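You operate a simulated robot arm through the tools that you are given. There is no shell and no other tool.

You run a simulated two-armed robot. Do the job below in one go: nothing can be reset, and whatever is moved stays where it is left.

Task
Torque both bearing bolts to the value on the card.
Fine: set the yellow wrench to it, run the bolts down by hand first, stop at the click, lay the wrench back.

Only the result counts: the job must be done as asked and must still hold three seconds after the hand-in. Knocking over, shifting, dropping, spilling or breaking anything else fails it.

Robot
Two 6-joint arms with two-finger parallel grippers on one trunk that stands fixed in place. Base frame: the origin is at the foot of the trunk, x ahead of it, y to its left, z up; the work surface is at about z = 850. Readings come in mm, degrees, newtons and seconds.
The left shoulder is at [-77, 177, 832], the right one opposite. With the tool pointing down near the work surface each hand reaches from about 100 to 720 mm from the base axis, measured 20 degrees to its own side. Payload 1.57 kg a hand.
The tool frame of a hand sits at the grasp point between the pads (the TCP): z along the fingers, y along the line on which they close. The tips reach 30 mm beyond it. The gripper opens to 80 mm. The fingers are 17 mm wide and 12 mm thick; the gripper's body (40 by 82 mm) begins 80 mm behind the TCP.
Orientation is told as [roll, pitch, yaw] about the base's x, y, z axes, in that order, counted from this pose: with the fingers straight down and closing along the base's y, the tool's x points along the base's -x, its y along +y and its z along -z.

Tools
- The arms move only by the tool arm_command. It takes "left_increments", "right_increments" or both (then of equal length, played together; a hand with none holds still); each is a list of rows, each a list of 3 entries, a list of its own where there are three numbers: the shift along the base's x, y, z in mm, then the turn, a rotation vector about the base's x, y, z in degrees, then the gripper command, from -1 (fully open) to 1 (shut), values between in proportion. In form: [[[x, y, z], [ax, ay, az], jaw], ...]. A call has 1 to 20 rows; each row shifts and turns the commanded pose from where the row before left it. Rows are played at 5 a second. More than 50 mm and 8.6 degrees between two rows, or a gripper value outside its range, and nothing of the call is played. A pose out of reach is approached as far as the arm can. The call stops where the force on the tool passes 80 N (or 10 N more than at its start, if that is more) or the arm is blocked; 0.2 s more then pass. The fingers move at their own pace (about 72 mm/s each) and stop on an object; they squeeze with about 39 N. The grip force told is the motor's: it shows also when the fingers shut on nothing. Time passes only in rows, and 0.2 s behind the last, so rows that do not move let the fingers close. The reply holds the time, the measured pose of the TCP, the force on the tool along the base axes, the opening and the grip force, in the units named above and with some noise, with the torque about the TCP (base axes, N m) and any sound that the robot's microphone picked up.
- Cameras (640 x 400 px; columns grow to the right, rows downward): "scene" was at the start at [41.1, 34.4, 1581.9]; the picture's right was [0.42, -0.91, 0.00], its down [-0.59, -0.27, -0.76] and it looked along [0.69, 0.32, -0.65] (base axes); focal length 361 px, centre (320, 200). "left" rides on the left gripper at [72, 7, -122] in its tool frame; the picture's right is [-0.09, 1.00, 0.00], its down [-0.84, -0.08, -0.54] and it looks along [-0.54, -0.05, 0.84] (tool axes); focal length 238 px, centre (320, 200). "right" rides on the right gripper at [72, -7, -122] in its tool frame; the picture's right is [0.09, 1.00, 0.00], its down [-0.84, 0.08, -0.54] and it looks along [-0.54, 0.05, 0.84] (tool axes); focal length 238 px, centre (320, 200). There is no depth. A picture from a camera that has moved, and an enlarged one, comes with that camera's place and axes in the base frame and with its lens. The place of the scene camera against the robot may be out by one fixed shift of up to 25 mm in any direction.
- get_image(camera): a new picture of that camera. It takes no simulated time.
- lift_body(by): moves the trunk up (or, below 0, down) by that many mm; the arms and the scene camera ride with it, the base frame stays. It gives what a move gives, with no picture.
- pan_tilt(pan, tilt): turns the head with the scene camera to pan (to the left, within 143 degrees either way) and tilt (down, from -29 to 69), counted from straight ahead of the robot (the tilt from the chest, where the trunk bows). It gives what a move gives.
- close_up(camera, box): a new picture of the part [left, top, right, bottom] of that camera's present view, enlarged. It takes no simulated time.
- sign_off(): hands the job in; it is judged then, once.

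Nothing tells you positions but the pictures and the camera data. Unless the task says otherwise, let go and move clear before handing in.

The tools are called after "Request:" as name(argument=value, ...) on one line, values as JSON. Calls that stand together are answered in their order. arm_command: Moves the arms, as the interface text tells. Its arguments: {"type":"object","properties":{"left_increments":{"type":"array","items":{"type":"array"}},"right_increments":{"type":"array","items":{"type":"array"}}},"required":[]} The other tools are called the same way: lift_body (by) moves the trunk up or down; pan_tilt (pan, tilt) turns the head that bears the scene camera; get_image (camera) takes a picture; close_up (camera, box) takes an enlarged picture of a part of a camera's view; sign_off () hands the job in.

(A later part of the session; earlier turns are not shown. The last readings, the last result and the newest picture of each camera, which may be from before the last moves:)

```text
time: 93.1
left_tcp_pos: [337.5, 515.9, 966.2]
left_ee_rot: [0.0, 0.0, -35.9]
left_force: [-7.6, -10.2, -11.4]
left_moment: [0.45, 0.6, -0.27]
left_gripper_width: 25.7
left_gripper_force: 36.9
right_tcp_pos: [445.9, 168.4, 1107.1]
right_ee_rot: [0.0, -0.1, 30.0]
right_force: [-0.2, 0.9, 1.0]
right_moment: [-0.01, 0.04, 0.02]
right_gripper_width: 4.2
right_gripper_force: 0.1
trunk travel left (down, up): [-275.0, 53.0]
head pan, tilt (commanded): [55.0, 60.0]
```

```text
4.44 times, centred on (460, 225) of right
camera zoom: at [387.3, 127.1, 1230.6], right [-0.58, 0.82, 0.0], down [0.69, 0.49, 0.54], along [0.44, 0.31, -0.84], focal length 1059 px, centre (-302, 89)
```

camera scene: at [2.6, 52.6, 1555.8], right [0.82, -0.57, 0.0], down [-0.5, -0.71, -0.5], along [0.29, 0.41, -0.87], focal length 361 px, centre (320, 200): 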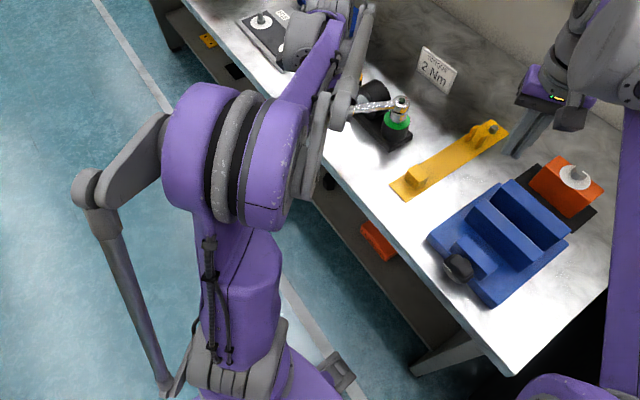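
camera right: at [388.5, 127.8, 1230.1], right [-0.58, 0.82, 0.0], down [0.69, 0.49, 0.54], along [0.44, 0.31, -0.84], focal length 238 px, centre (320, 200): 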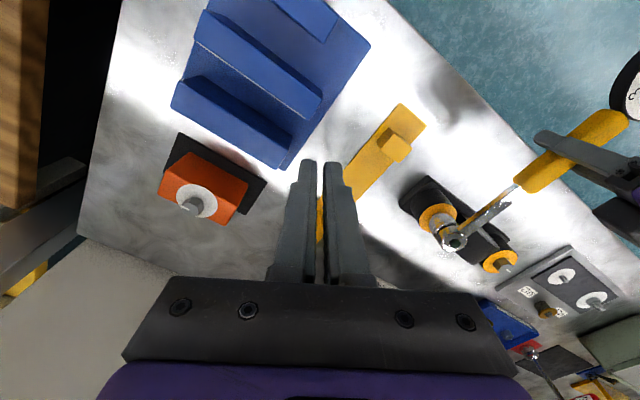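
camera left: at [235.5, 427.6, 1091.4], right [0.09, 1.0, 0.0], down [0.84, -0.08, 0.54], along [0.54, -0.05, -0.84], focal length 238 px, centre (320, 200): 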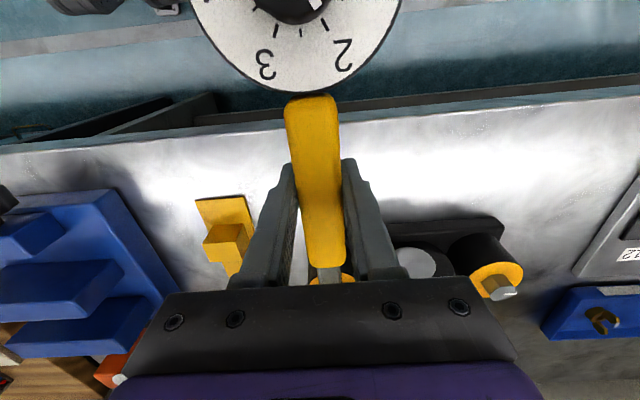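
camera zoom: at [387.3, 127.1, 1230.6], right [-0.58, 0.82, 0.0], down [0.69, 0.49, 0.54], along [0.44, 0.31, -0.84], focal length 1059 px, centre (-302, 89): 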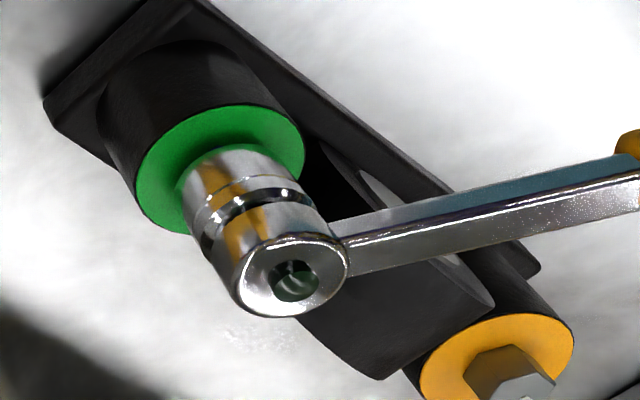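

Request:
arm_command(left_increments=[[[0.82, 1.16, -0.2], [0, 0, -0.5], 1], [[0, 0, 0], [0, 0, 0], 1]])

Request:
close_up(camera="right", box=[410, 180, 510, 270])

```text
time: 93.7
left_tcp_pos: [337.9, 518.7, 968.9]
left_ee_rot: [0.0, 0.2, -36.2]
left_force: [-5.4, -7.6, -4.5]
left_moment: [-0.28, -0.01, 0.15]
left_gripper_width: 25.8
left_gripper_force: 37.1
right_tcp_pos: [444.8, 169.0, 1106.8]
right_ee_rot: [0.0, -0.1, 29.9]
right_force: [0.4, 0.0, -0.3]
right_moment: [-0.04, 0.02, -0.02]
right_gripper_width: 4.3
right_gripper_force: 0.1
trunk travel left (down, up): [-275.0, 53.0]
head pan, tilt (commanded): [55.0, 60.0]
```

```text
4.44 times, centred on (460, 225) of right
camera zoom: at [387.1, 126.9, 1230.8], right [-0.58, 0.82, 0.0], down [0.69, 0.49, 0.54], along [0.44, 0.31, -0.84], focal length 1059 px, centre (-302, 89)
```

zoom: 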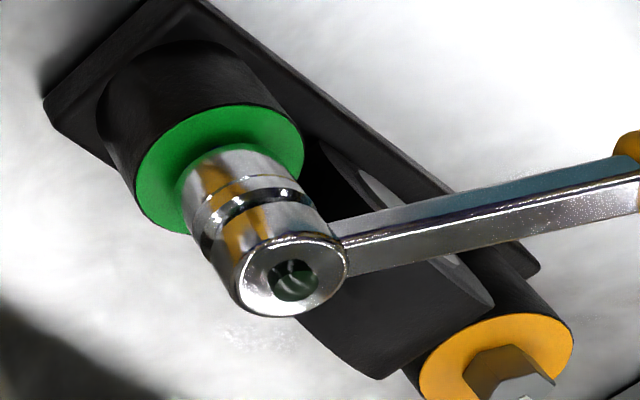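

Request:
arm_command(left_increments=[[[0.83, 1.15, 0], [0, 0, -0.5], 1], [[0, 0, 0], [0, 0, 0], 1]])

Request:
close_up(camera="right", box=[410, 180, 510, 270])

```text
time: 94.3
left_tcp_pos: [339.9, 518.5, 967.3]
left_ee_rot: [0.0, 0.0, -36.7]
left_force: [-7.4, -7.4, -4.9]
left_moment: [-0.15, -0.1, 0.09]
left_gripper_width: 25.7
left_gripper_force: 37.5
right_tcp_pos: [446.6, 168.5, 1107.8]
right_ee_rot: [0.0, -0.1, 30.0]
right_force: [-0.4, 0.3, -0.3]
right_moment: [0.01, -0.04, 0.0]
right_gripper_width: 4.0
right_gripper_force: 0.0
trunk travel left (down, up): [-275.0, 53.0]
head pan, tilt (commanded): [55.0, 60.0]
```

```text
4.44 times, centred on (460, 225) of right
camera zoom: at [387.0, 127.0, 1230.8], right [-0.58, 0.82, 0.0], down [0.69, 0.49, 0.54], along [0.44, 0.31, -0.84], focal length 1059 px, centre (-302, 89)
```

zoom: 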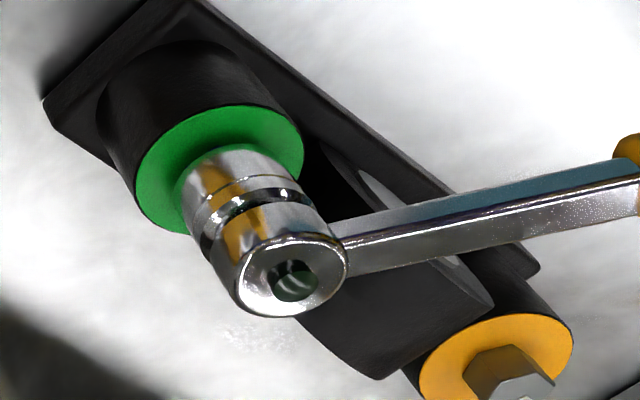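

Request:
arm_command(left_increments=[[[0.84, 1.15, 0], [0, 0, -0.5], 1], [[0, 0, 0], [0, 0, 0], 1]])

Request:
close_up(camera="right", box=[410, 180, 510, 270])

```text
time: 94.9
left_tcp_pos: [340.0, 519.6, 968.7]
left_ee_rot: [0.0, 0.1, -37.2]
left_force: [-6.1, -4.2, 0.3]
left_moment: [-0.47, -0.42, 0.39]
left_gripper_width: 25.9
left_gripper_force: 36.9
right_tcp_pos: [445.8, 169.3, 1107.4]
right_ee_rot: [-0.1, -0.1, 30.0]
right_force: [-0.1, -0.1, -0.1]
right_moment: [-0.02, -0.03, 0.03]
right_gripper_width: 4.2
right_gripper_force: 0.0
trunk travel left (down, up): [-275.0, 53.0]
head pan, tilt (commanded): [55.0, 60.0]
```

```text
4.44 times, centred on (460, 225) of right
camera zoom: at [386.8, 127.0, 1230.9], right [-0.58, 0.82, 0.0], down [0.69, 0.49, 0.54], along [0.44, 0.31, -0.84], focal length 1059 px, centre (-302, 89)
```

zoom: 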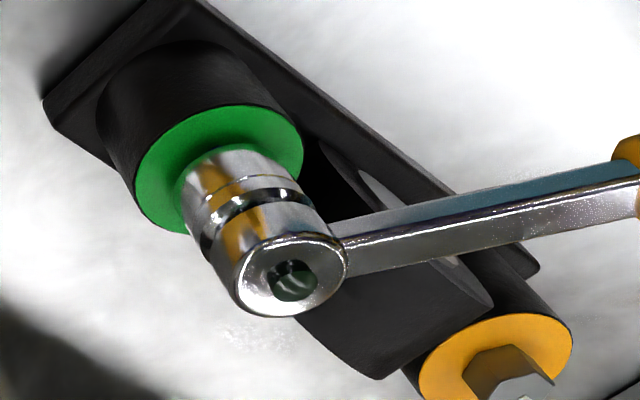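

Request:
arm_command(left_increments=[[[0.85, 1.14, 0.2], [0, 0, -0.5], 1], [[0.86, 1.13, 0], [0, 0, -0.4], 1], [[0, 0, 0], [0, 0, 0], 1]])

Request:
close_up(camera="right", box=[410, 180, 510, 270])

```text
time: 95.7
left_tcp_pos: [342.7, 521.7, 966.4]
left_ee_rot: [0.2, 0.0, -38.2]
left_force: [-10.7, -6.1, -5.0]
left_moment: [0.06, 0.02, 0.0]
left_gripper_width: 25.8
left_gripper_force: 37.4
right_tcp_pos: [444.9, 167.4, 1107.9]
right_ee_rot: [-0.1, -0.1, 30.0]
right_force: [-0.7, 0.3, -0.2]
right_moment: [0.02, -0.03, 0.0]
right_gripper_width: 4.1
right_gripper_force: 0.0
trunk travel left (down, up): [-275.0, 53.0]
head pan, tilt (commanded): [55.0, 60.0]
```

```text
4.44 times, centred on (460, 225) of right
camera zoom: at [386.6, 127.1, 1230.8], right [-0.58, 0.82, 0.0], down [0.68, 0.49, 0.54], along [0.44, 0.31, -0.84], focal length 1059 px, centre (-302, 89)
```

zoom: 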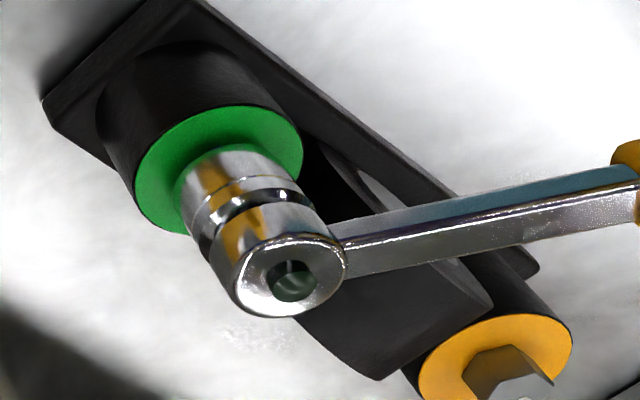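

Request:
arm_command(left_increments=[[[0.72, 1.24, 0], [0, 0, -0.5], 1], [[0, 0, 0], [0, 0, 0], 1]])

Request:
close_up(camera="right", box=[410, 180, 510, 270])

```text
time: 96.3
left_tcp_pos: [343.5, 522.7, 966.9]
left_ee_rot: [-0.1, 0.0, -38.7]
left_force: [-10.2, -7.4, -3.6]
left_moment: [0.02, 0.21, -0.03]
left_gripper_width: 25.6
left_gripper_force: 37.0
right_tcp_pos: [445.6, 168.6, 1108.3]
right_ee_rot: [0.1, -0.2, 30.0]
right_force: [0.0, 0.2, -0.4]
right_moment: [0.0, -0.01, 0.01]
right_gripper_width: 4.1
right_gripper_force: 0.1
trunk travel left (down, up): [-275.0, 53.0]
head pan, tilt (commanded): [55.0, 60.0]
```

```text
4.44 times, centred on (460, 225) of right
camera zoom: at [386.7, 126.9, 1230.8], right [-0.58, 0.82, 0.0], down [0.69, 0.49, 0.54], along [0.44, 0.31, -0.84], focal length 1059 px, centre (-302, 89)
```

zoom: 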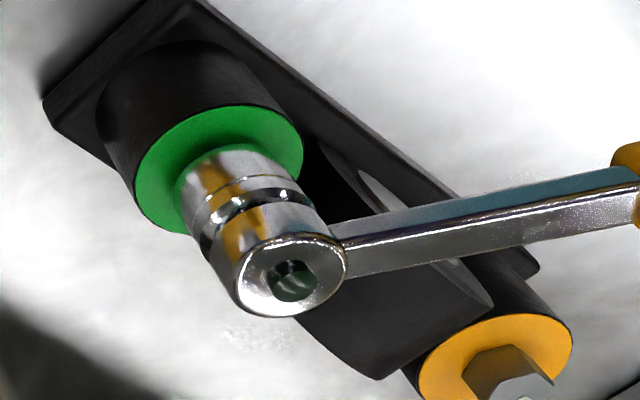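

About 1.94 Nm. I'll take another half-degree step.

Request:
arm_command(left_increments=[[[0.8, 1.18, 0], [0, 0, -0.5], 1], [[0, 0, 0], [0, 0, 0], 1]])

Request:
close_up(camera="right", box=[410, 180, 510, 270])

```text
time: 96.9
left_tcp_pos: [343.8, 523.4, 967.8]
left_ee_rot: [0.0, 0.0, -39.2]
left_force: [-6.9, -8.7, -3.2]
left_moment: [-0.05, 0.11, 0.09]
left_gripper_width: 25.8
left_gripper_force: 36.6
right_tcp_pos: [445.1, 168.2, 1108.2]
right_ee_rot: [0.0, 0.0, 30.0]
right_force: [-0.7, 0.2, 0.7]
right_moment: [0.02, -0.01, 0.02]
right_gripper_width: 3.8
right_gripper_force: 0.0
trunk travel left (down, up): [-275.0, 53.0]
head pan, tilt (commanded): [55.0, 60.0]
```

```text
4.44 times, centred on (460, 225) of right
camera zoom: at [387.0, 126.8, 1230.8], right [-0.58, 0.82, 0.0], down [0.69, 0.49, 0.54], along [0.44, 0.31, -0.84], focal length 1059 px, centre (-302, 89)
```

zoom: 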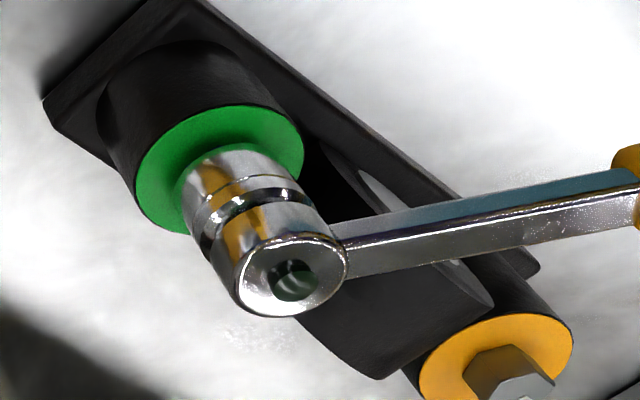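

Request:
arm_command(left_increments=[[[0.89, 1.11, 0], [0, 0, -0.5], 1], [[0, 0, 0], [0, 0, 0], 1]])

Request:
close_up(camera="right", box=[410, 180, 510, 270])

```text
time: 97.5
left_tcp_pos: [344.5, 526.3, 968.3]
left_ee_rot: [-0.2, 0.0, -39.7]
left_force: [-4.3, -12.7, -5.9]
left_moment: [0.11, 0.1, -0.07]
left_gripper_width: 25.9
left_gripper_force: 37.0
right_tcp_pos: [447.0, 167.0, 1107.2]
right_ee_rot: [0.1, -0.1, 30.0]
right_force: [-0.1, -0.7, -0.9]
right_moment: [0.01, -0.01, 0.02]
right_gripper_width: 3.9
right_gripper_force: 0.0
trunk travel left (down, up): [-275.0, 53.0]
head pan, tilt (commanded): [55.0, 60.0]
```

```text
4.44 times, centred on (460, 225) of right
camera zoom: at [387.3, 126.5, 1230.7], right [-0.58, 0.82, 0.0], down [0.69, 0.49, 0.54], along [0.44, 0.31, -0.84], focal length 1059 px, centre (-302, 89)
```

zoom: 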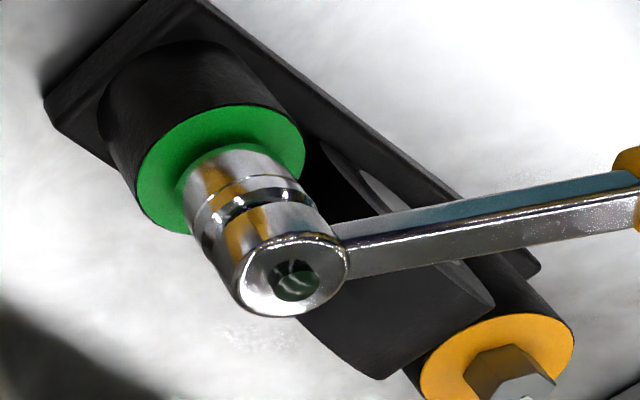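

Request:
arm_command(left_increments=[[[0.9, 1.1, 0], [0, 0, -0.5], 1], [[0, 0, 0], [0, 0, 0], 1]])

Request:
close_up(camera="right", box=[410, 180, 510, 270])

```text
time: 98.1
left_tcp_pos: [345.1, 527.1, 967.4]
left_ee_rot: [0.1, 0.0, -40.1]
left_force: [-4.0, -14.1, -5.4]
left_moment: [-0.21, -0.05, -0.19]
left_gripper_width: 25.6
left_gripper_force: 37.2
right_tcp_pos: [446.3, 167.5, 1107.2]
right_ee_rot: [0.0, -0.1, 30.0]
right_force: [-0.8, 0.4, 0.8]
right_moment: [-0.03, -0.01, -0.02]
right_gripper_width: 3.9
right_gripper_force: 0.0
trunk travel left (down, up): [-275.0, 53.0]
head pan, tilt (commanded): [55.0, 60.0]
```

```text
4.44 times, centred on (460, 225) of right
camera zoom: at [387.3, 126.2, 1230.7], right [-0.58, 0.82, 0.0], down [0.69, 0.49, 0.54], along [0.44, 0.31, -0.84], focal length 1059 px, centre (-302, 89)
```

zoom: 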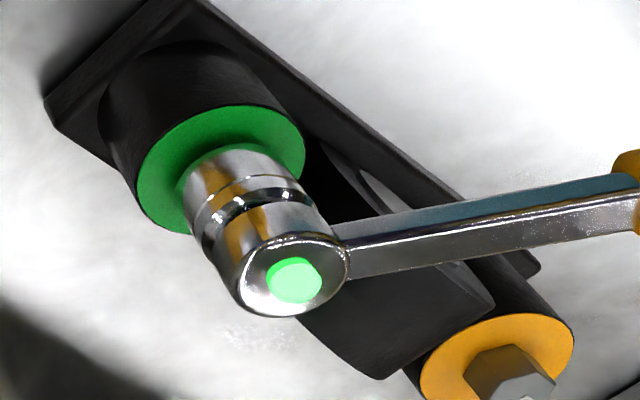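

The wrench's indicator button has just lit green at about 2.0 Nm by my force balance, so that is the click and I'm stopping here. I'll unload the handle slightly without reversing the bolt, and check.

Request:
arm_command(left_increments=[[[-0.35, -0.45, 0], [0, 0, 0.2], 1], [[0, 0, 0], [0, 0, 0], 1]])

Request:
close_up(camera="right", box=[410, 180, 510, 270])

```text
time: 98.7
left_tcp_pos: [345.7, 526.3, 967.8]
left_ee_rot: [0.1, 0.1, -40.0]
left_force: [-1.6, -8.8, -1.8]
left_moment: [-0.38, -0.32, -0.4]
left_gripper_width: 25.8
left_gripper_force: 36.9
right_tcp_pos: [445.7, 168.1, 1108.0]
right_ee_rot: [0.1, -0.1, 30.0]
right_force: [0.7, 0.0, 0.3]
right_moment: [-0.01, -0.02, 0.02]
right_gripper_width: 3.9
right_gripper_force: 0.0
trunk travel left (down, up): [-275.0, 53.0]
head pan, tilt (commanded): [55.0, 60.0]
```

```text
4.44 times, centred on (460, 225) of right
camera zoom: at [387.6, 126.6, 1230.6], right [-0.58, 0.82, 0.0], down [0.69, 0.49, 0.54], along [0.44, 0.31, -0.84], focal length 1059 px, centre (-302, 89)
```

zoom: 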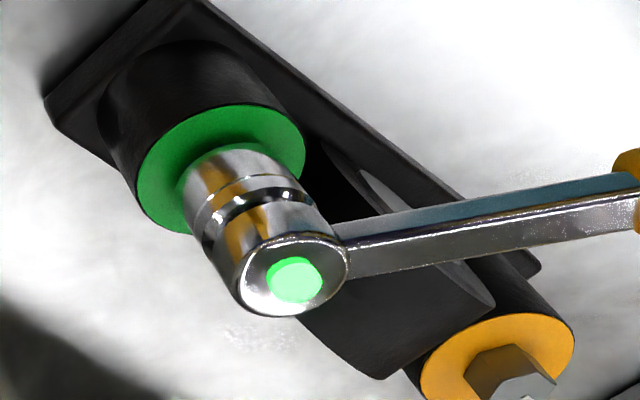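

The load drops quickly while the bolt stays put, and the indicator stays lit. I'll unload the rest, then lift the wrench straight off.

Request:
arm_command(left_increments=[[[-0.25, -0.32, 0], [0, 0, 0.2], 1], [[0, 0, 0], [0, 0, 0], 1]])

```text
time: 99.3
left_tcp_pos: [344.6, 526.4, 966.9]
left_ee_rot: [0.1, 0.0, -39.8]
left_force: [2.5, -3.4, 0.0]
left_moment: [-0.54, -0.66, -0.32]
left_gripper_width: 26.0
left_gripper_force: 36.9
right_tcp_pos: [445.5, 168.0, 1107.2]
right_ee_rot: [0.0, -0.1, 30.0]
right_force: [0.2, 0.0, -0.1]
right_moment: [0.02, -0.01, -0.02]
right_gripper_width: 3.8
right_gripper_force: 0.0
trunk travel left (down, up): [-275.0, 53.0]
head pan, tilt (commanded): [55.0, 60.0]
```

Request:
arm_command(left_increments=[[[0.15, -0.1, 1.5], [0, 0, 0], 1], [[0, 0, 2], [0, 0, 0], 1], [[0, 0, 2], [0, 0, 0], 1], [[0, 0, 0], [0, 0, 0], 1]])

Request:
close_up(camera="right", box=[410, 180, 510, 270])

```text
time: 100.3
left_tcp_pos: [345.7, 528.7, 972.4]
left_ee_rot: [0.0, 0.0, -39.7]
left_force: [-0.5, 0.0, -4.4]
left_moment: [0.01, -0.02, 0.0]
left_gripper_width: 25.7
left_gripper_force: 36.3
right_tcp_pos: [445.9, 170.2, 1106.8]
right_ee_rot: [0.0, 0.0, 30.0]
right_force: [-0.3, -0.2, 0.1]
right_moment: [0.03, 0.0, 0.01]
right_gripper_width: 4.1
right_gripper_force: 0.2
trunk travel left (down, up): [-275.0, 53.0]
head pan, tilt (commanded): [55.0, 60.0]
```

```text
4.44 times, centred on (460, 225) of right
camera zoom: at [388.2, 128.2, 1230.4], right [-0.58, 0.82, 0.0], down [0.69, 0.49, 0.54], along [0.44, 0.31, -0.84], focal length 1059 px, centre (-302, 89)
```

zoom: 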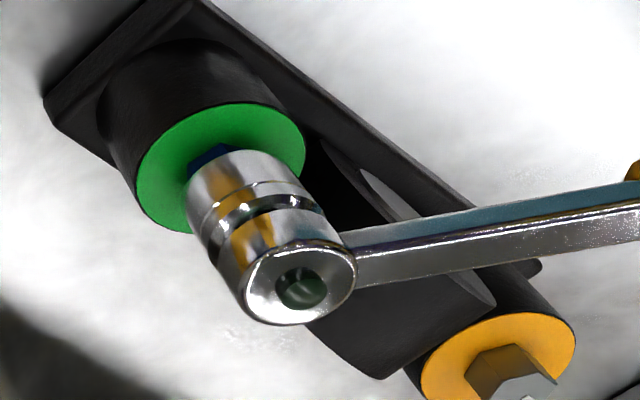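

The wrench is free (only its weight showing) and the blue bolt's disc stays green. Next I'll lift clear, swing back to yaw 0 and go over the grey bolt, moving the right-hand camera along as well.

Request:
arm_command(left_increments=[[[0, 0, 20], [0, 0, 0], 1], [[0, 0, 25], [0, 0, 0], 1], [[0, 0, 20], [0, 0, 0], 1], [[-7.6, 13.6, 0], [0, 0, 7.94], 1], [[-7.6, 13.6, 0], [0, 0, 7.94], 1], [[-7.6, 13.6, 0], [0, 0, 7.94], 1], [[-7.6, 13.6, 0], [0, 0, 7.94], 1], [[-7.5, 13.6, 0], [0, 0, 7.94], 1], [[0, 0, 0], [0, 0, 0], 1]], right_increments=[[[0, 0, 0], [0, 0, 0], 0.9], [[0, 0, 0], [0, 0, 0], 0.9], [[0, 0, 0], [0, 0, 0], 0.9], [[0, 20, 0], [0, 0, 0], 0.9], [[0, 20, 0], [0, 0, 0], 0.9], [[0, 20, 0], [0, 0, 0], 0.9], [[0, 20, 0], [0, 0, 0], 0.9], [[0, 20, 0], [0, 0, 0], 0.9], [[0, 0, 0], [0, 0, 0], 0.9]])

Request:
get_image(camera="right")

Request:
get_image(camera="scene")

Request:
get_image(camera="left")

```text
time: 102.3
left_tcp_pos: [308.3, 594.6, 1036.8]
left_ee_rot: [0.0, 0.0, 0.0]
left_force: [0.3, -0.4, -4.0]
left_moment: [-0.01, -0.01, 0.04]
left_gripper_width: 26.0
left_gripper_force: 37.3
right_tcp_pos: [447.0, 258.6, 1104.4]
right_ee_rot: [0.0, 0.1, 30.0]
right_force: [0.1, 1.0, -1.3]
right_moment: [-0.01, 0.0, 0.01]
right_gripper_width: 4.0
right_gripper_force: 0.0
right hand out of reach, approached as far as the arm can: row 8
trunk travel left (down, up): [-275.0, 53.0]
head pan, tilt (commanded): [55.0, 60.0]
```

```text
taken
camera right: at [387.8, 216.8, 1228.4], right [-0.58, 0.82, 0.0], down [0.69, 0.49, 0.54], along [0.44, 0.31, -0.84], focal length 238 px, centre (320, 200)
```

right: 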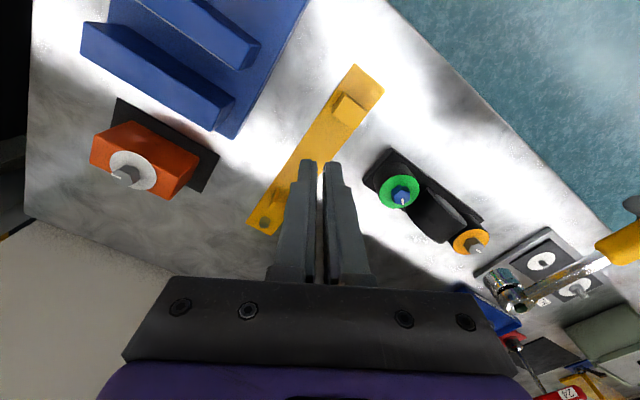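

```text
taken
camera scene: at [2.7, 53.7, 1555.7], right [0.82, -0.57, 0.0], down [-0.5, -0.71, -0.5], along [0.29, 0.41, -0.87], focal length 361 px, centre (320, 200)
```

scene: 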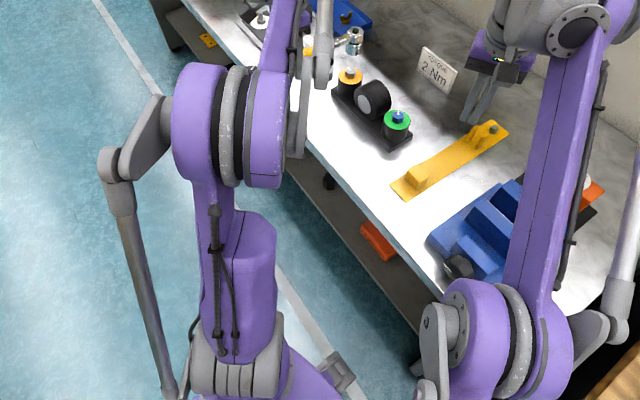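

```text
taken
camera left: at [235.2, 601.7, 1159.9], right [0.09, 1.0, 0.0], down [0.84, -0.08, 0.54], along [0.54, -0.05, -0.84], focal length 238 px, centre (320, 200)
```

left: 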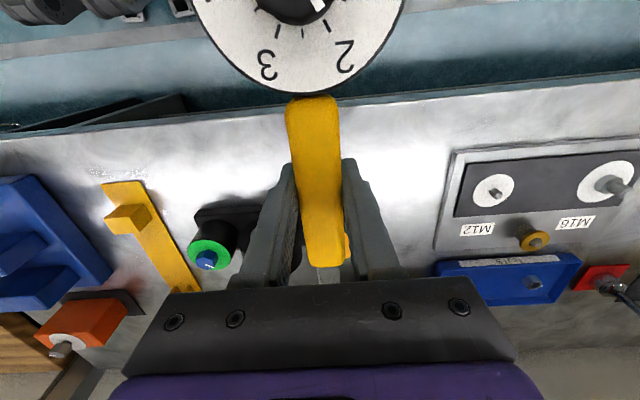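

Request:
arm_command(left_increments=[[[0.3, 1.5, 0], [0, 0, 0], 1], [[0, 0, -20], [0, 0, 0], 1], [[0, 0, -25], [0, 0, 0], 1], [[0, 0, 0], [0, 0, 0], 1]])

Request:
close_up(camera="right", box=[440, 210, 560, 310])

Request:
close_up(camera="scene", box=[320, 20, 390, 100])

```text
time: 103.3
left_tcp_pos: [306.8, 597.7, 992.1]
left_ee_rot: [-0.1, 0.1, -0.1]
left_force: [0.4, -0.4, -4.0]
left_moment: [0.05, 0.0, -0.01]
left_gripper_width: 25.8
left_gripper_force: 37.1
right_tcp_pos: [445.1, 258.2, 1104.6]
right_ee_rot: [0.0, 0.0, 30.0]
right_force: [-0.2, -0.5, 0.2]
right_moment: [0.02, 0.0, 0.02]
right_gripper_width: 4.1
right_gripper_force: 0.0
trunk travel left (down, up): [-275.0, 53.0]
head pan, tilt (commanded): [55.0, 60.0]
```

```text
4.00 times, centred on (500, 260) of right
camera zoom: at [387.7, 216.6, 1228.5], right [-0.58, 0.82, 0.0], down [0.69, 0.49, 0.54], along [0.44, 0.31, -0.84], focal length 953 px, centre (-400, -40)
```

zoom: 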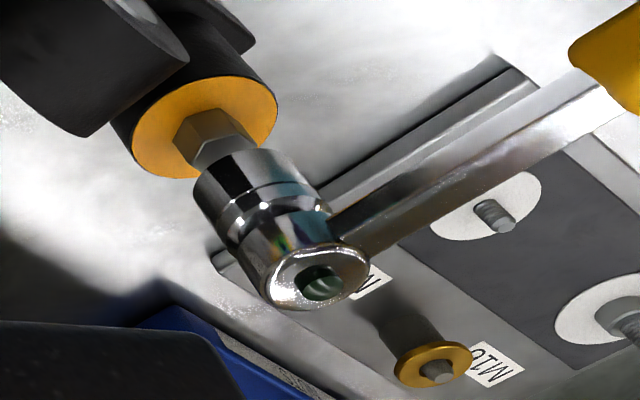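

```text
5.00 times, centred on (355, 60) of scene
camera zoom: at [2.4, 53.7, 1555.7], right [0.82, -0.57, 0.0], down [-0.5, -0.71, -0.5], along [0.29, 0.41, -0.87], focal length 1804 px, centre (145, 900)
```

zoom: 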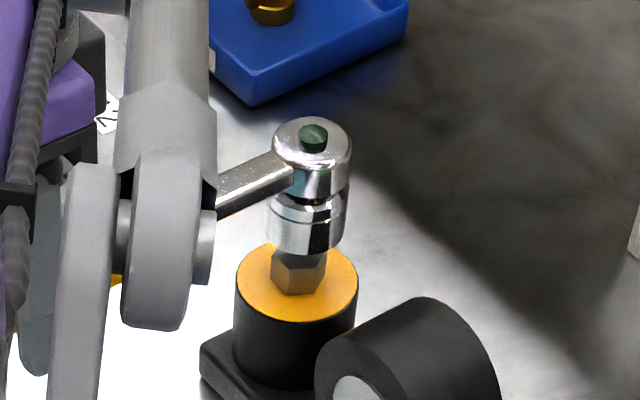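

Both views show the socket axis within about half a millimetre of the grey bolt's axis. I'll lower it in steps as before.

Request:
arm_command(left_increments=[[[0, 0, -6], [0, 0, 0], 1], [[0, 0, -6], [0, 0, 0], 1], [[0, 0, -2], [0, 0, 0], 1], [[0, 0, -2], [0, 0, 0], 1], [[0, 0, 0], [0, 0, 0], 1]])

Request:
close_up(camera="right", box=[440, 210, 560, 310])

Request:
close_up(camera="scene", box=[320, 20, 390, 100])

```text
time: 104.5
left_tcp_pos: [307.7, 597.0, 976.3]
left_ee_rot: [-0.1, 0.0, -0.1]
left_force: [-0.4, 0.5, -3.5]
left_moment: [0.03, -0.1, 0.08]
left_gripper_width: 25.8
left_gripper_force: 37.1
right_tcp_pos: [446.3, 258.6, 1105.3]
right_ee_rot: [0.0, 0.0, 30.0]
right_force: [-0.5, 0.4, 0.1]
right_moment: [0.01, -0.01, 0.02]
right_gripper_width: 4.1
right_gripper_force: 0.0
trunk travel left (down, up): [-275.0, 53.0]
head pan, tilt (commanded): [55.0, 60.0]
```

```text
4.00 times, centred on (500, 260) of right
camera zoom: at [387.8, 216.8, 1228.4], right [-0.58, 0.82, 0.0], down [0.69, 0.49, 0.54], along [0.44, 0.31, -0.84], focal length 953 px, centre (-400, -40)
```

zoom: 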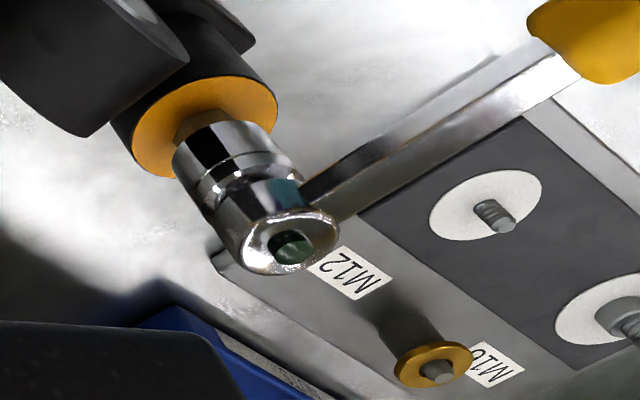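

```text
5.00 times, centred on (355, 60) of scene
camera zoom: at [2.6, 53.9, 1555.7], right [0.82, -0.57, 0.0], down [-0.5, -0.71, -0.5], along [0.29, 0.41, -0.87], focal length 1804 px, centre (145, 900)
```

zoom: 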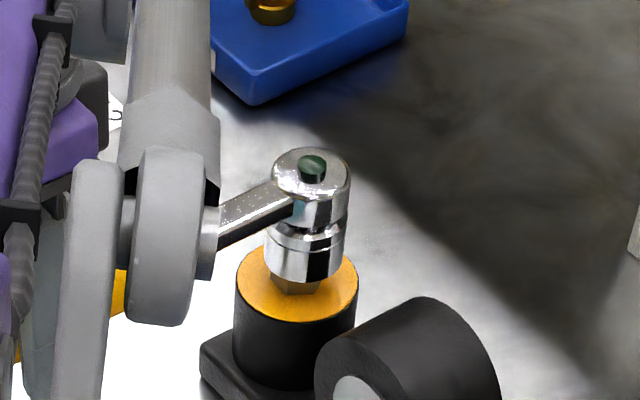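

Request:
arm_command(left_increments=[[[0, 0, -2], [0, 0, 0], 1], [[0, 0, -2], [0, 0, 0], 1], [[0, 0, -1], [0, 0, 0], 1], [[0, 0, 0], [0, 0, 0], 1]])

Request:
close_up(camera="right", box=[440, 210, 560, 310])

```text
time: 105.5
left_tcp_pos: [307.8, 596.5, 971.8]
left_ee_rot: [0.0, 0.0, 0.0]
left_force: [0.0, 2.4, -3.2]
left_moment: [0.15, -0.18, 0.54]
left_gripper_width: 25.9
left_gripper_force: 37.4
right_tcp_pos: [446.7, 258.3, 1104.3]
right_ee_rot: [0.1, 0.0, 29.9]
right_force: [0.1, 0.4, -0.2]
right_moment: [-0.03, 0.0, 0.0]
right_gripper_width: 4.0
right_gripper_force: 0.0
trunk travel left (down, up): [-275.0, 53.0]
head pan, tilt (commanded): [55.0, 60.0]
```

```text
4.00 times, centred on (500, 260) of right
camera zoom: at [387.8, 217.1, 1228.4], right [-0.58, 0.82, 0.0], down [0.69, 0.49, 0.54], along [0.44, 0.31, -0.84], focal length 953 px, centre (-400, -40)
```

zoom: 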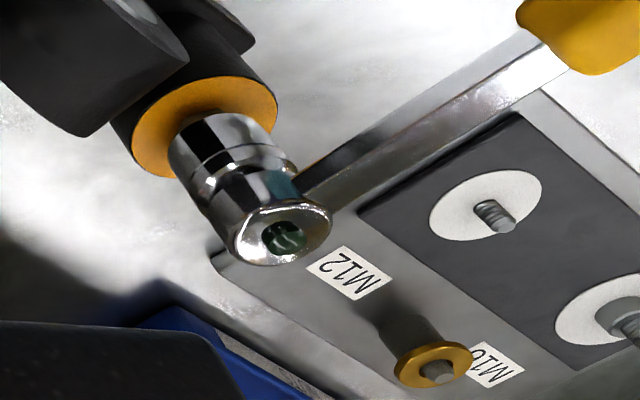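

There's a slight sideways contact at the head (it wants to move +y), so I'll shift +0.4 mm and continue down gently.

Request:
arm_command(left_increments=[[[0, 0.5, 0], [0, 0, 0], 1], [[0, 0, -1], [0, 0, 0], 1], [[0, 0, -1], [0, 0, 0], 1], [[0, 0, 0], [0, 0, 0], 1]])

Request:
close_up(camera="scene", box=[320, 20, 390, 100])

```text
time: 106.5
left_tcp_pos: [308.2, 598.2, 969.2]
left_ee_rot: [0.1, 0.0, 0.0]
left_force: [-4.6, 2.8, -3.9]
left_moment: [0.1, -0.81, 0.39]
left_gripper_width: 26.1
left_gripper_force: 37.0
right_tcp_pos: [445.4, 258.4, 1105.0]
right_ee_rot: [0.1, 0.0, 30.0]
right_force: [0.8, -0.3, 0.4]
right_moment: [0.01, 0.04, 0.05]
right_gripper_width: 4.2
right_gripper_force: 0.1
trunk travel left (down, up): [-275.0, 53.0]
head pan, tilt (commanded): [55.0, 60.0]
```

```text
5.00 times, centred on (355, 60) of scene
camera zoom: at [1.8, 54.3, 1555.7], right [0.82, -0.57, 0.0], down [-0.5, -0.71, -0.5], along [0.29, 0.41, -0.87], focal length 1804 px, centre (145, 900)
```

zoom: 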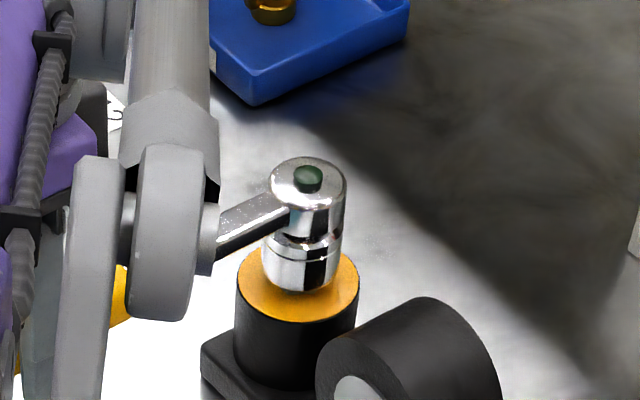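

Request:
arm_command(left_increments=[[[-0.3, 0.3, -0.5], [0, 0, 0], 1], [[0, 0, -0.7], [0, 0, 0], 1], [[0, 0, 0], [0, 0, 0], 1]])

Request:
close_up(camera="right", box=[440, 210, 560, 310])

```text
time: 107.3
left_tcp_pos: [307.4, 597.1, 969.3]
left_ee_rot: [0.0, -0.1, 0.0]
left_force: [-1.1, 4.4, 7.1]
left_moment: [0.03, -1.06, 0.65]
left_gripper_width: 25.6
left_gripper_force: 36.5
right_tcp_pos: [444.9, 256.4, 1106.1]
right_ee_rot: [0.0, 0.0, 29.9]
right_force: [0.8, -0.2, 0.1]
right_moment: [0.04, -0.04, -0.01]
right_gripper_width: 4.0
right_gripper_force: 0.1
trunk travel left (down, up): [-275.0, 53.0]
head pan, tilt (commanded): [55.0, 60.0]
```

```text
4.00 times, centred on (500, 260) of right
camera zoom: at [387.0, 216.4, 1228.9], right [-0.58, 0.82, 0.0], down [0.69, 0.49, 0.54], along [0.44, 0.31, -0.84], focal length 953 px, centre (-400, -40)
```

zoom: 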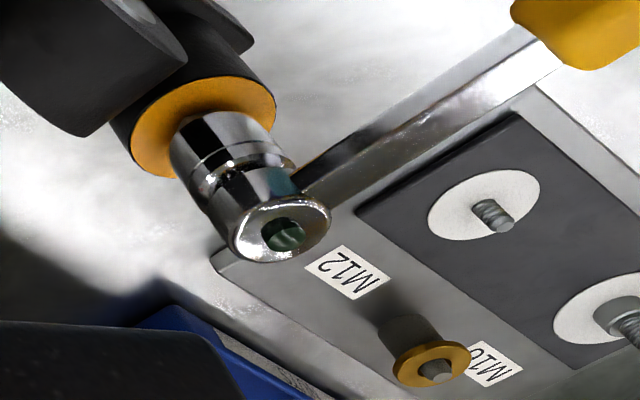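

It's engaged and seated (Fz +7 N). I'll ease off slightly, centre up, and begin turning clockwise, checking force and button as I go.

Request:
arm_command(left_increments=[[[0, 0.3, 0.3], [0, 0, 0], 1], [[0.03, 5.69, 0], [0, 0, -2], 1], [[0.23, 5.69, 0], [0, 0, -2], 1], [[0, 0, 0], [0, 0, 0], 1]])

Request:
close_up(camera="right", box=[440, 210, 560, 310])

```text
time: 108.3
left_tcp_pos: [306.9, 609.2, 968.0]
left_ee_rot: [-0.1, -0.1, -4.1]
left_force: [-4.7, 0.1, -4.3]
left_moment: [0.06, 0.15, 0.01]
left_gripper_width: 25.9
left_gripper_force: 37.1
right_tcp_pos: [446.7, 258.0, 1105.5]
right_ee_rot: [0.0, 0.0, 30.0]
right_force: [-0.5, 0.2, -0.2]
right_moment: [-0.03, 0.0, 0.01]
right_gripper_width: 4.1
right_gripper_force: 0.1
trunk travel left (down, up): [-275.0, 53.0]
head pan, tilt (commanded): [55.0, 60.0]
```

```text
4.00 times, centred on (500, 260) of right
camera zoom: at [387.4, 216.6, 1228.5], right [-0.58, 0.82, 0.0], down [0.69, 0.49, 0.54], along [0.44, 0.31, -0.84], focal length 953 px, centre (-400, -40)
```

zoom: 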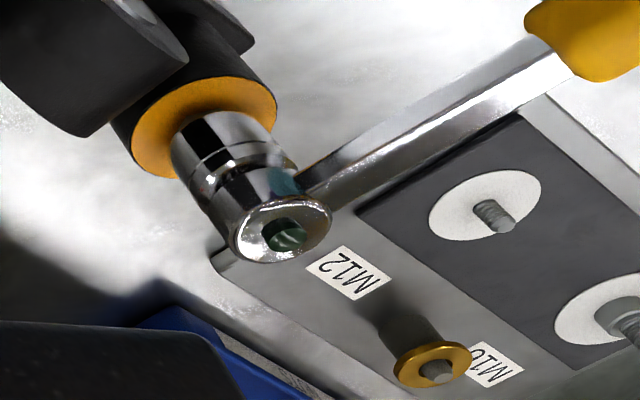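

Request:
arm_command(left_increments=[[[0.13, 5.67, 0], [0, 0, -2], 1], [[0.62, 5.66, 0], [0, 0, -2], 1], [[0, 0, 0], [0, 0, 0], 1]])

Request:
close_up(camera="right", box=[440, 210, 560, 310])

```text
time: 109.1
left_tcp_pos: [308.0, 620.2, 969.6]
left_ee_rot: [0.0, -0.1, -8.0]
left_force: [-4.5, -2.0, -10.2]
left_moment: [0.13, 1.0, 0.06]
left_gripper_width: 25.6
left_gripper_force: 37.3
right_tcp_pos: [446.2, 258.7, 1105.2]
right_ee_rot: [0.0, 0.0, 30.0]
right_force: [-0.2, 0.9, -0.3]
right_moment: [0.04, 0.0, 0.03]
right_gripper_width: 4.2
right_gripper_force: 0.0
trunk travel left (down, up): [-275.0, 53.0]
head pan, tilt (commanded): [55.0, 60.0]
```

```text
4.00 times, centred on (500, 260) of right
camera zoom: at [387.7, 217.0, 1228.3], right [-0.58, 0.82, 0.0], down [0.69, 0.49, 0.54], along [0.44, 0.31, -0.84], focal length 953 px, centre (-400, -40)
```

zoom: 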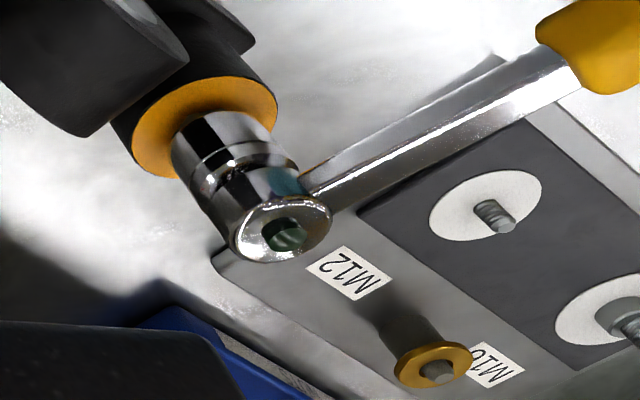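

Request:
arm_command(left_increments=[[[0.62, 5.63, -0.4], [0, 0, -2], 1], [[1.02, 5.6, 0], [0, 0, -2], 1], [[0, 0, 0], [0, 0, 0], 1]])

Request:
close_up(camera="right", box=[440, 210, 560, 310])

```text
time: 109.9
left_tcp_pos: [309.3, 630.4, 967.9]
left_ee_rot: [0.0, -0.1, -12.0]
left_force: [2.1, 0.6, -0.9]
left_moment: [-0.08, -0.2, 0.73]
left_gripper_width: 25.8
left_gripper_force: 36.5
right_tcp_pos: [446.2, 258.7, 1105.9]
right_ee_rot: [0.0, 0.0, 30.0]
right_force: [0.5, -0.8, -0.2]
right_moment: [-0.02, 0.02, -0.01]
right_gripper_width: 4.2
right_gripper_force: 0.0
trunk travel left (down, up): [-275.0, 53.0]
head pan, tilt (commanded): [55.0, 60.0]
```

```text
4.00 times, centred on (500, 260) of right
camera zoom: at [388.1, 216.7, 1228.5], right [-0.58, 0.82, 0.0], down [0.69, 0.49, 0.54], along [0.44, 0.31, -0.84], focal length 953 px, centre (-400, -40)
```

zoom: 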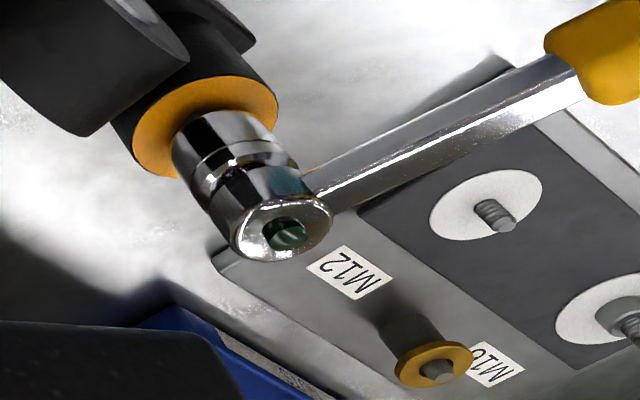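

Request:
arm_command(left_increments=[[[1.3, 5.7, 0], [0, 0, -1.8], 1], [[1.41, 5.55, 0], [0, 0, -1.8], 1], [[0, 0, 0], [0, 0, 0], 1]])

Request:
close_up(camera="right", box=[440, 210, 560, 310])

```text
time: 110.7
left_tcp_pos: [313.0, 640.8, 967.6]
left_ee_rot: [0.0, 0.2, -15.6]
left_force: [5.6, -3.4, 1.5]
left_moment: [-0.3, -0.67, 0.25]
left_gripper_width: 25.6
left_gripper_force: 37.2
right_tcp_pos: [446.3, 257.4, 1104.8]
right_ee_rot: [0.0, 0.1, 30.0]
right_force: [0.0, 0.5, -0.1]
right_moment: [-0.02, -0.01, -0.01]
right_gripper_width: 3.8
right_gripper_force: 0.0
trunk travel left (down, up): [-275.0, 53.0]
head pan, tilt (commanded): [55.0, 60.0]
```

```text
4.00 times, centred on (500, 260) of right
camera zoom: at [388.0, 215.7, 1228.6], right [-0.58, 0.82, 0.0], down [0.69, 0.49, 0.54], along [0.44, 0.31, -0.84], focal length 953 px, centre (-400, -40)
```

zoom: 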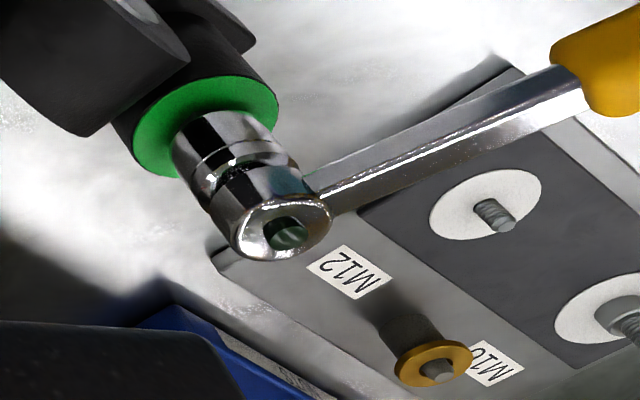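

The grey disc turned green as well, at about 15°, just as the blue one did well before the click. The button is still dark, so I'll continue.

Request:
arm_command(left_increments=[[[1.9, 5.38, 0.2], [0, 0, -2], 1], [[1.78, 5.41, 0], [0, 0, -2], 1], [[0, 0, 0], [0, 0, 0], 1]])

Request:
close_up(camera="right", box=[440, 210, 560, 310])

```text
time: 111.5
left_tcp_pos: [316.8, 652.3, 968.8]
left_ee_rot: [0.0, -0.1, -19.7]
left_force: [3.8, -9.4, -4.3]
left_moment: [-0.07, -0.02, -0.21]
left_gripper_width: 25.7
left_gripper_force: 37.2
right_tcp_pos: [446.6, 257.7, 1106.0]
right_ee_rot: [-0.1, 0.0, 29.9]
right_force: [-0.4, 0.4, -0.5]
right_moment: [0.02, 0.03, 0.0]
right_gripper_width: 4.1
right_gripper_force: 0.0
trunk travel left (down, up): [-275.0, 53.0]
head pan, tilt (commanded): [55.0, 60.0]
```

```text
4.00 times, centred on (500, 260) of right
camera zoom: at [388.3, 215.7, 1228.4], right [-0.58, 0.82, 0.0], down [0.69, 0.49, 0.54], along [0.44, 0.31, -0.84], focal length 953 px, centre (-400, -40)
```

zoom: 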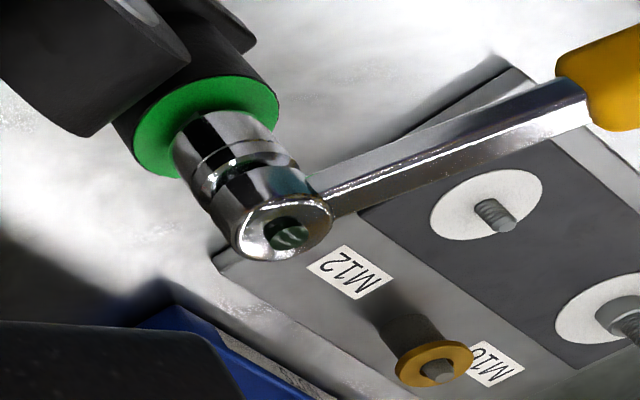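

Request:
arm_command(left_increments=[[[1.3, 2.58, 0], [0, 0, -1], 1], [[1.01, 2.65, 0], [0, 0, -1], 1], [[0, 0, 0], [0, 0, 0], 1]])

Request:
close_up(camera="right", box=[440, 210, 560, 310])

```text
time: 112.3
left_tcp_pos: [320.2, 658.3, 967.5]
left_ee_rot: [0.1, 0.1, -21.8]
left_force: [-1.2, -10.0, -9.6]
left_moment: [0.24, 0.6, -0.46]
left_gripper_width: 25.8
left_gripper_force: 37.2
right_tcp_pos: [445.5, 256.4, 1105.0]
right_ee_rot: [0.0, 0.0, 30.0]
right_force: [0.7, -0.1, 0.0]
right_moment: [0.01, 0.02, 0.03]
right_gripper_width: 4.0
right_gripper_force: 0.0
trunk travel left (down, up): [-275.0, 53.0]
head pan, tilt (commanded): [55.0, 60.0]
```

```text
4.00 times, centred on (500, 260) of right
camera zoom: at [388.0, 216.1, 1228.4], right [-0.58, 0.82, 0.0], down [0.69, 0.49, 0.54], along [0.44, 0.31, -0.84], focal length 953 px, centre (-400, -40)
```

zoom: 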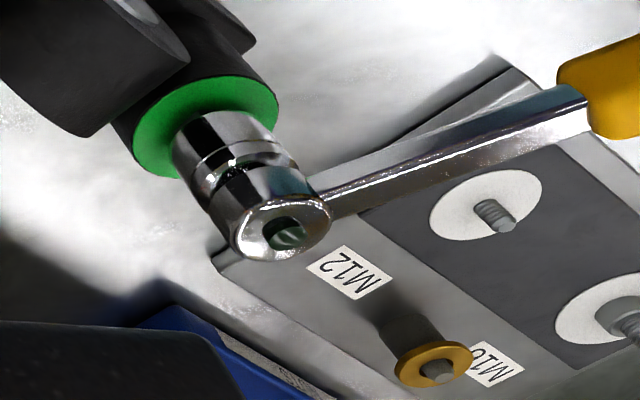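

Request:
arm_command(left_increments=[[[1.07, 2.64, -0.2], [0, 0, -1.2], 1], [[1.1, 2.6, 0], [0, 0, -1.2], 1], [[0, 0, 0], [0, 0, 0], 1]])

Request:
close_up(camera="right", box=[440, 210, 560, 310])

```text
time: 113.1
left_tcp_pos: [321.6, 663.5, 967.7]
left_ee_rot: [0.1, 0.0, -24.0]
left_force: [1.6, -2.2, -3.5]
left_moment: [0.01, -0.05, 0.7]
left_gripper_width: 25.6
left_gripper_force: 37.1
right_tcp_pos: [447.9, 257.7, 1104.7]
right_ee_rot: [-0.1, 0.0, 30.1]
right_force: [0.2, 0.3, 0.0]
right_moment: [-0.03, 0.02, 0.01]
right_gripper_width: 3.9
right_gripper_force: 0.1
trunk travel left (down, up): [-275.0, 53.0]
head pan, tilt (commanded): [55.0, 60.0]
```

```text
4.00 times, centred on (500, 260) of right
camera zoom: at [388.2, 216.6, 1228.4], right [-0.58, 0.82, 0.0], down [0.69, 0.49, 0.54], along [0.44, 0.31, -0.84], focal length 953 px, centre (-400, -40)
```

zoom: 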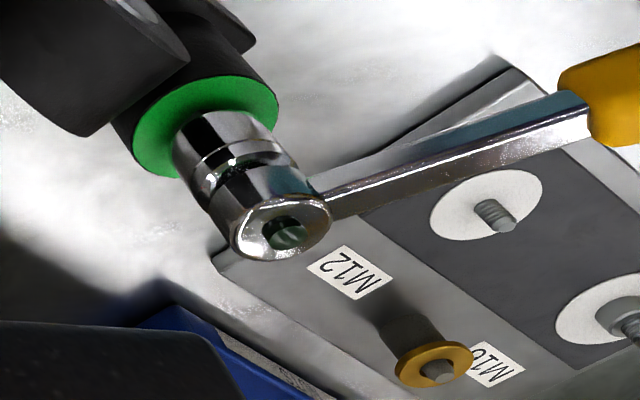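

Request:
arm_command(left_increments=[[[1.17, 2.6, 0], [0, 0, -0.9], 1], [[1.2, 2.58, 0], [0, 0, -0.9], 1], [[0, 0, 0], [0, 0, 0], 1]])

Request:
close_up(camera="right", box=[440, 210, 560, 310])

```text
time: 113.9
left_tcp_pos: [324.2, 669.8, 967.6]
left_ee_rot: [0.1, 0.0, -25.9]
left_force: [-1.2, -7.0, -7.5]
left_moment: [0.14, 0.21, 0.07]
left_gripper_width: 25.9
left_gripper_force: 36.6
right_tcp_pos: [446.2, 257.9, 1104.4]
right_ee_rot: [0.0, 0.0, 30.0]
right_force: [-0.3, 1.1, -0.2]
right_moment: [0.0, 0.01, -0.01]
right_gripper_width: 4.3
right_gripper_force: 0.0
trunk travel left (down, up): [-275.0, 53.0]
head pan, tilt (commanded): [55.0, 60.0]
```

```text
4.00 times, centred on (500, 260) of right
camera zoom: at [387.9, 216.2, 1228.5], right [-0.58, 0.82, 0.0], down [0.69, 0.49, 0.54], along [0.44, 0.31, -0.84], focal length 953 px, centre (-400, -40)
```

zoom: 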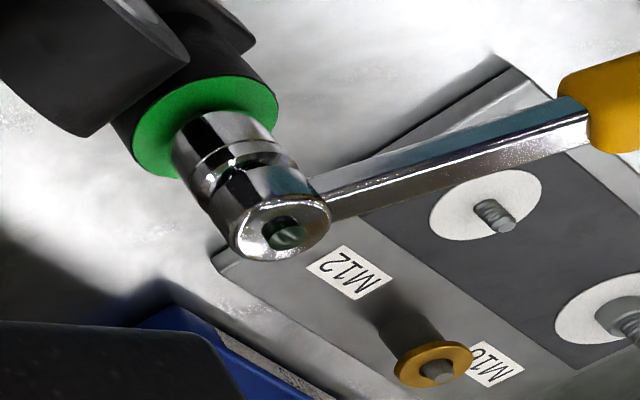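

Request:
arm_command(left_increments=[[[1.27, 2.55, -0.1], [0, 0, -1], 1], [[1.31, 2.52, 0], [0, 0, -1], 1], [[0, 0, 0], [0, 0, 0], 1]])

Request:
close_up(camera="right", box=[440, 210, 560, 310])

```text
time: 114.7
left_tcp_pos: [324.9, 673.7, 968.1]
left_ee_rot: [0.0, 0.0, -27.9]
left_force: [-4.7, -9.7, -10.3]
left_moment: [0.16, 0.54, -0.27]
left_gripper_width: 25.9
left_gripper_force: 37.3
right_tcp_pos: [447.0, 258.4, 1105.2]
right_ee_rot: [0.0, 0.0, 30.0]
right_force: [-1.3, 0.2, -0.8]
right_moment: [-0.01, 0.01, 0.02]
right_gripper_width: 4.1
right_gripper_force: 0.1
trunk travel left (down, up): [-275.0, 53.0]
head pan, tilt (commanded): [55.0, 60.0]
```

```text
4.00 times, centred on (500, 260) of right
camera zoom: at [387.6, 216.3, 1228.5], right [-0.58, 0.82, 0.0], down [0.69, 0.49, 0.54], along [0.44, 0.31, -0.84], focal length 953 px, centre (-400, -40)
```

zoom: 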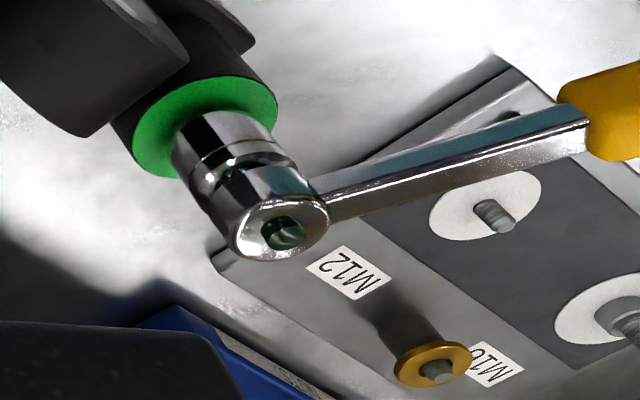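

Request:
arm_command(left_increments=[[[1.34, 2.51, -0.2], [0, 0, -1.1], 1], [[1.38, 2.48, 0], [0, 0, -1], 1], [[0, 0, 0], [0, 0, 0], 1]])

Request:
close_up(camera="right", box=[440, 210, 560, 310])

```text
time: 115.5
left_tcp_pos: [328.9, 679.5, 967.6]
left_ee_rot: [0.0, 0.0, -29.9]
left_force: [-3.3, -4.8, -8.4]
left_moment: [0.07, 0.22, 0.36]
left_gripper_width: 25.9
left_gripper_force: 37.7
right_tcp_pos: [446.1, 258.9, 1105.2]
right_ee_rot: [-0.1, 0.1, 30.0]
right_force: [0.5, 1.3, -0.8]
right_moment: [0.01, 0.01, 0.06]
right_gripper_width: 4.2
right_gripper_force: 0.0
trunk travel left (down, up): [-275.0, 53.0]
head pan, tilt (commanded): [55.0, 60.0]
```

```text
4.00 times, centred on (500, 260) of right
camera zoom: at [387.7, 216.5, 1228.5], right [-0.58, 0.82, 0.0], down [0.69, 0.49, 0.54], along [0.44, 0.31, -0.84], focal length 953 px, centre (-400, -40)
```

zoom: 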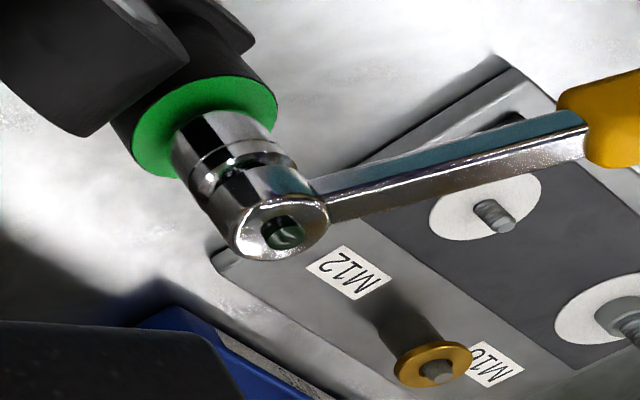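

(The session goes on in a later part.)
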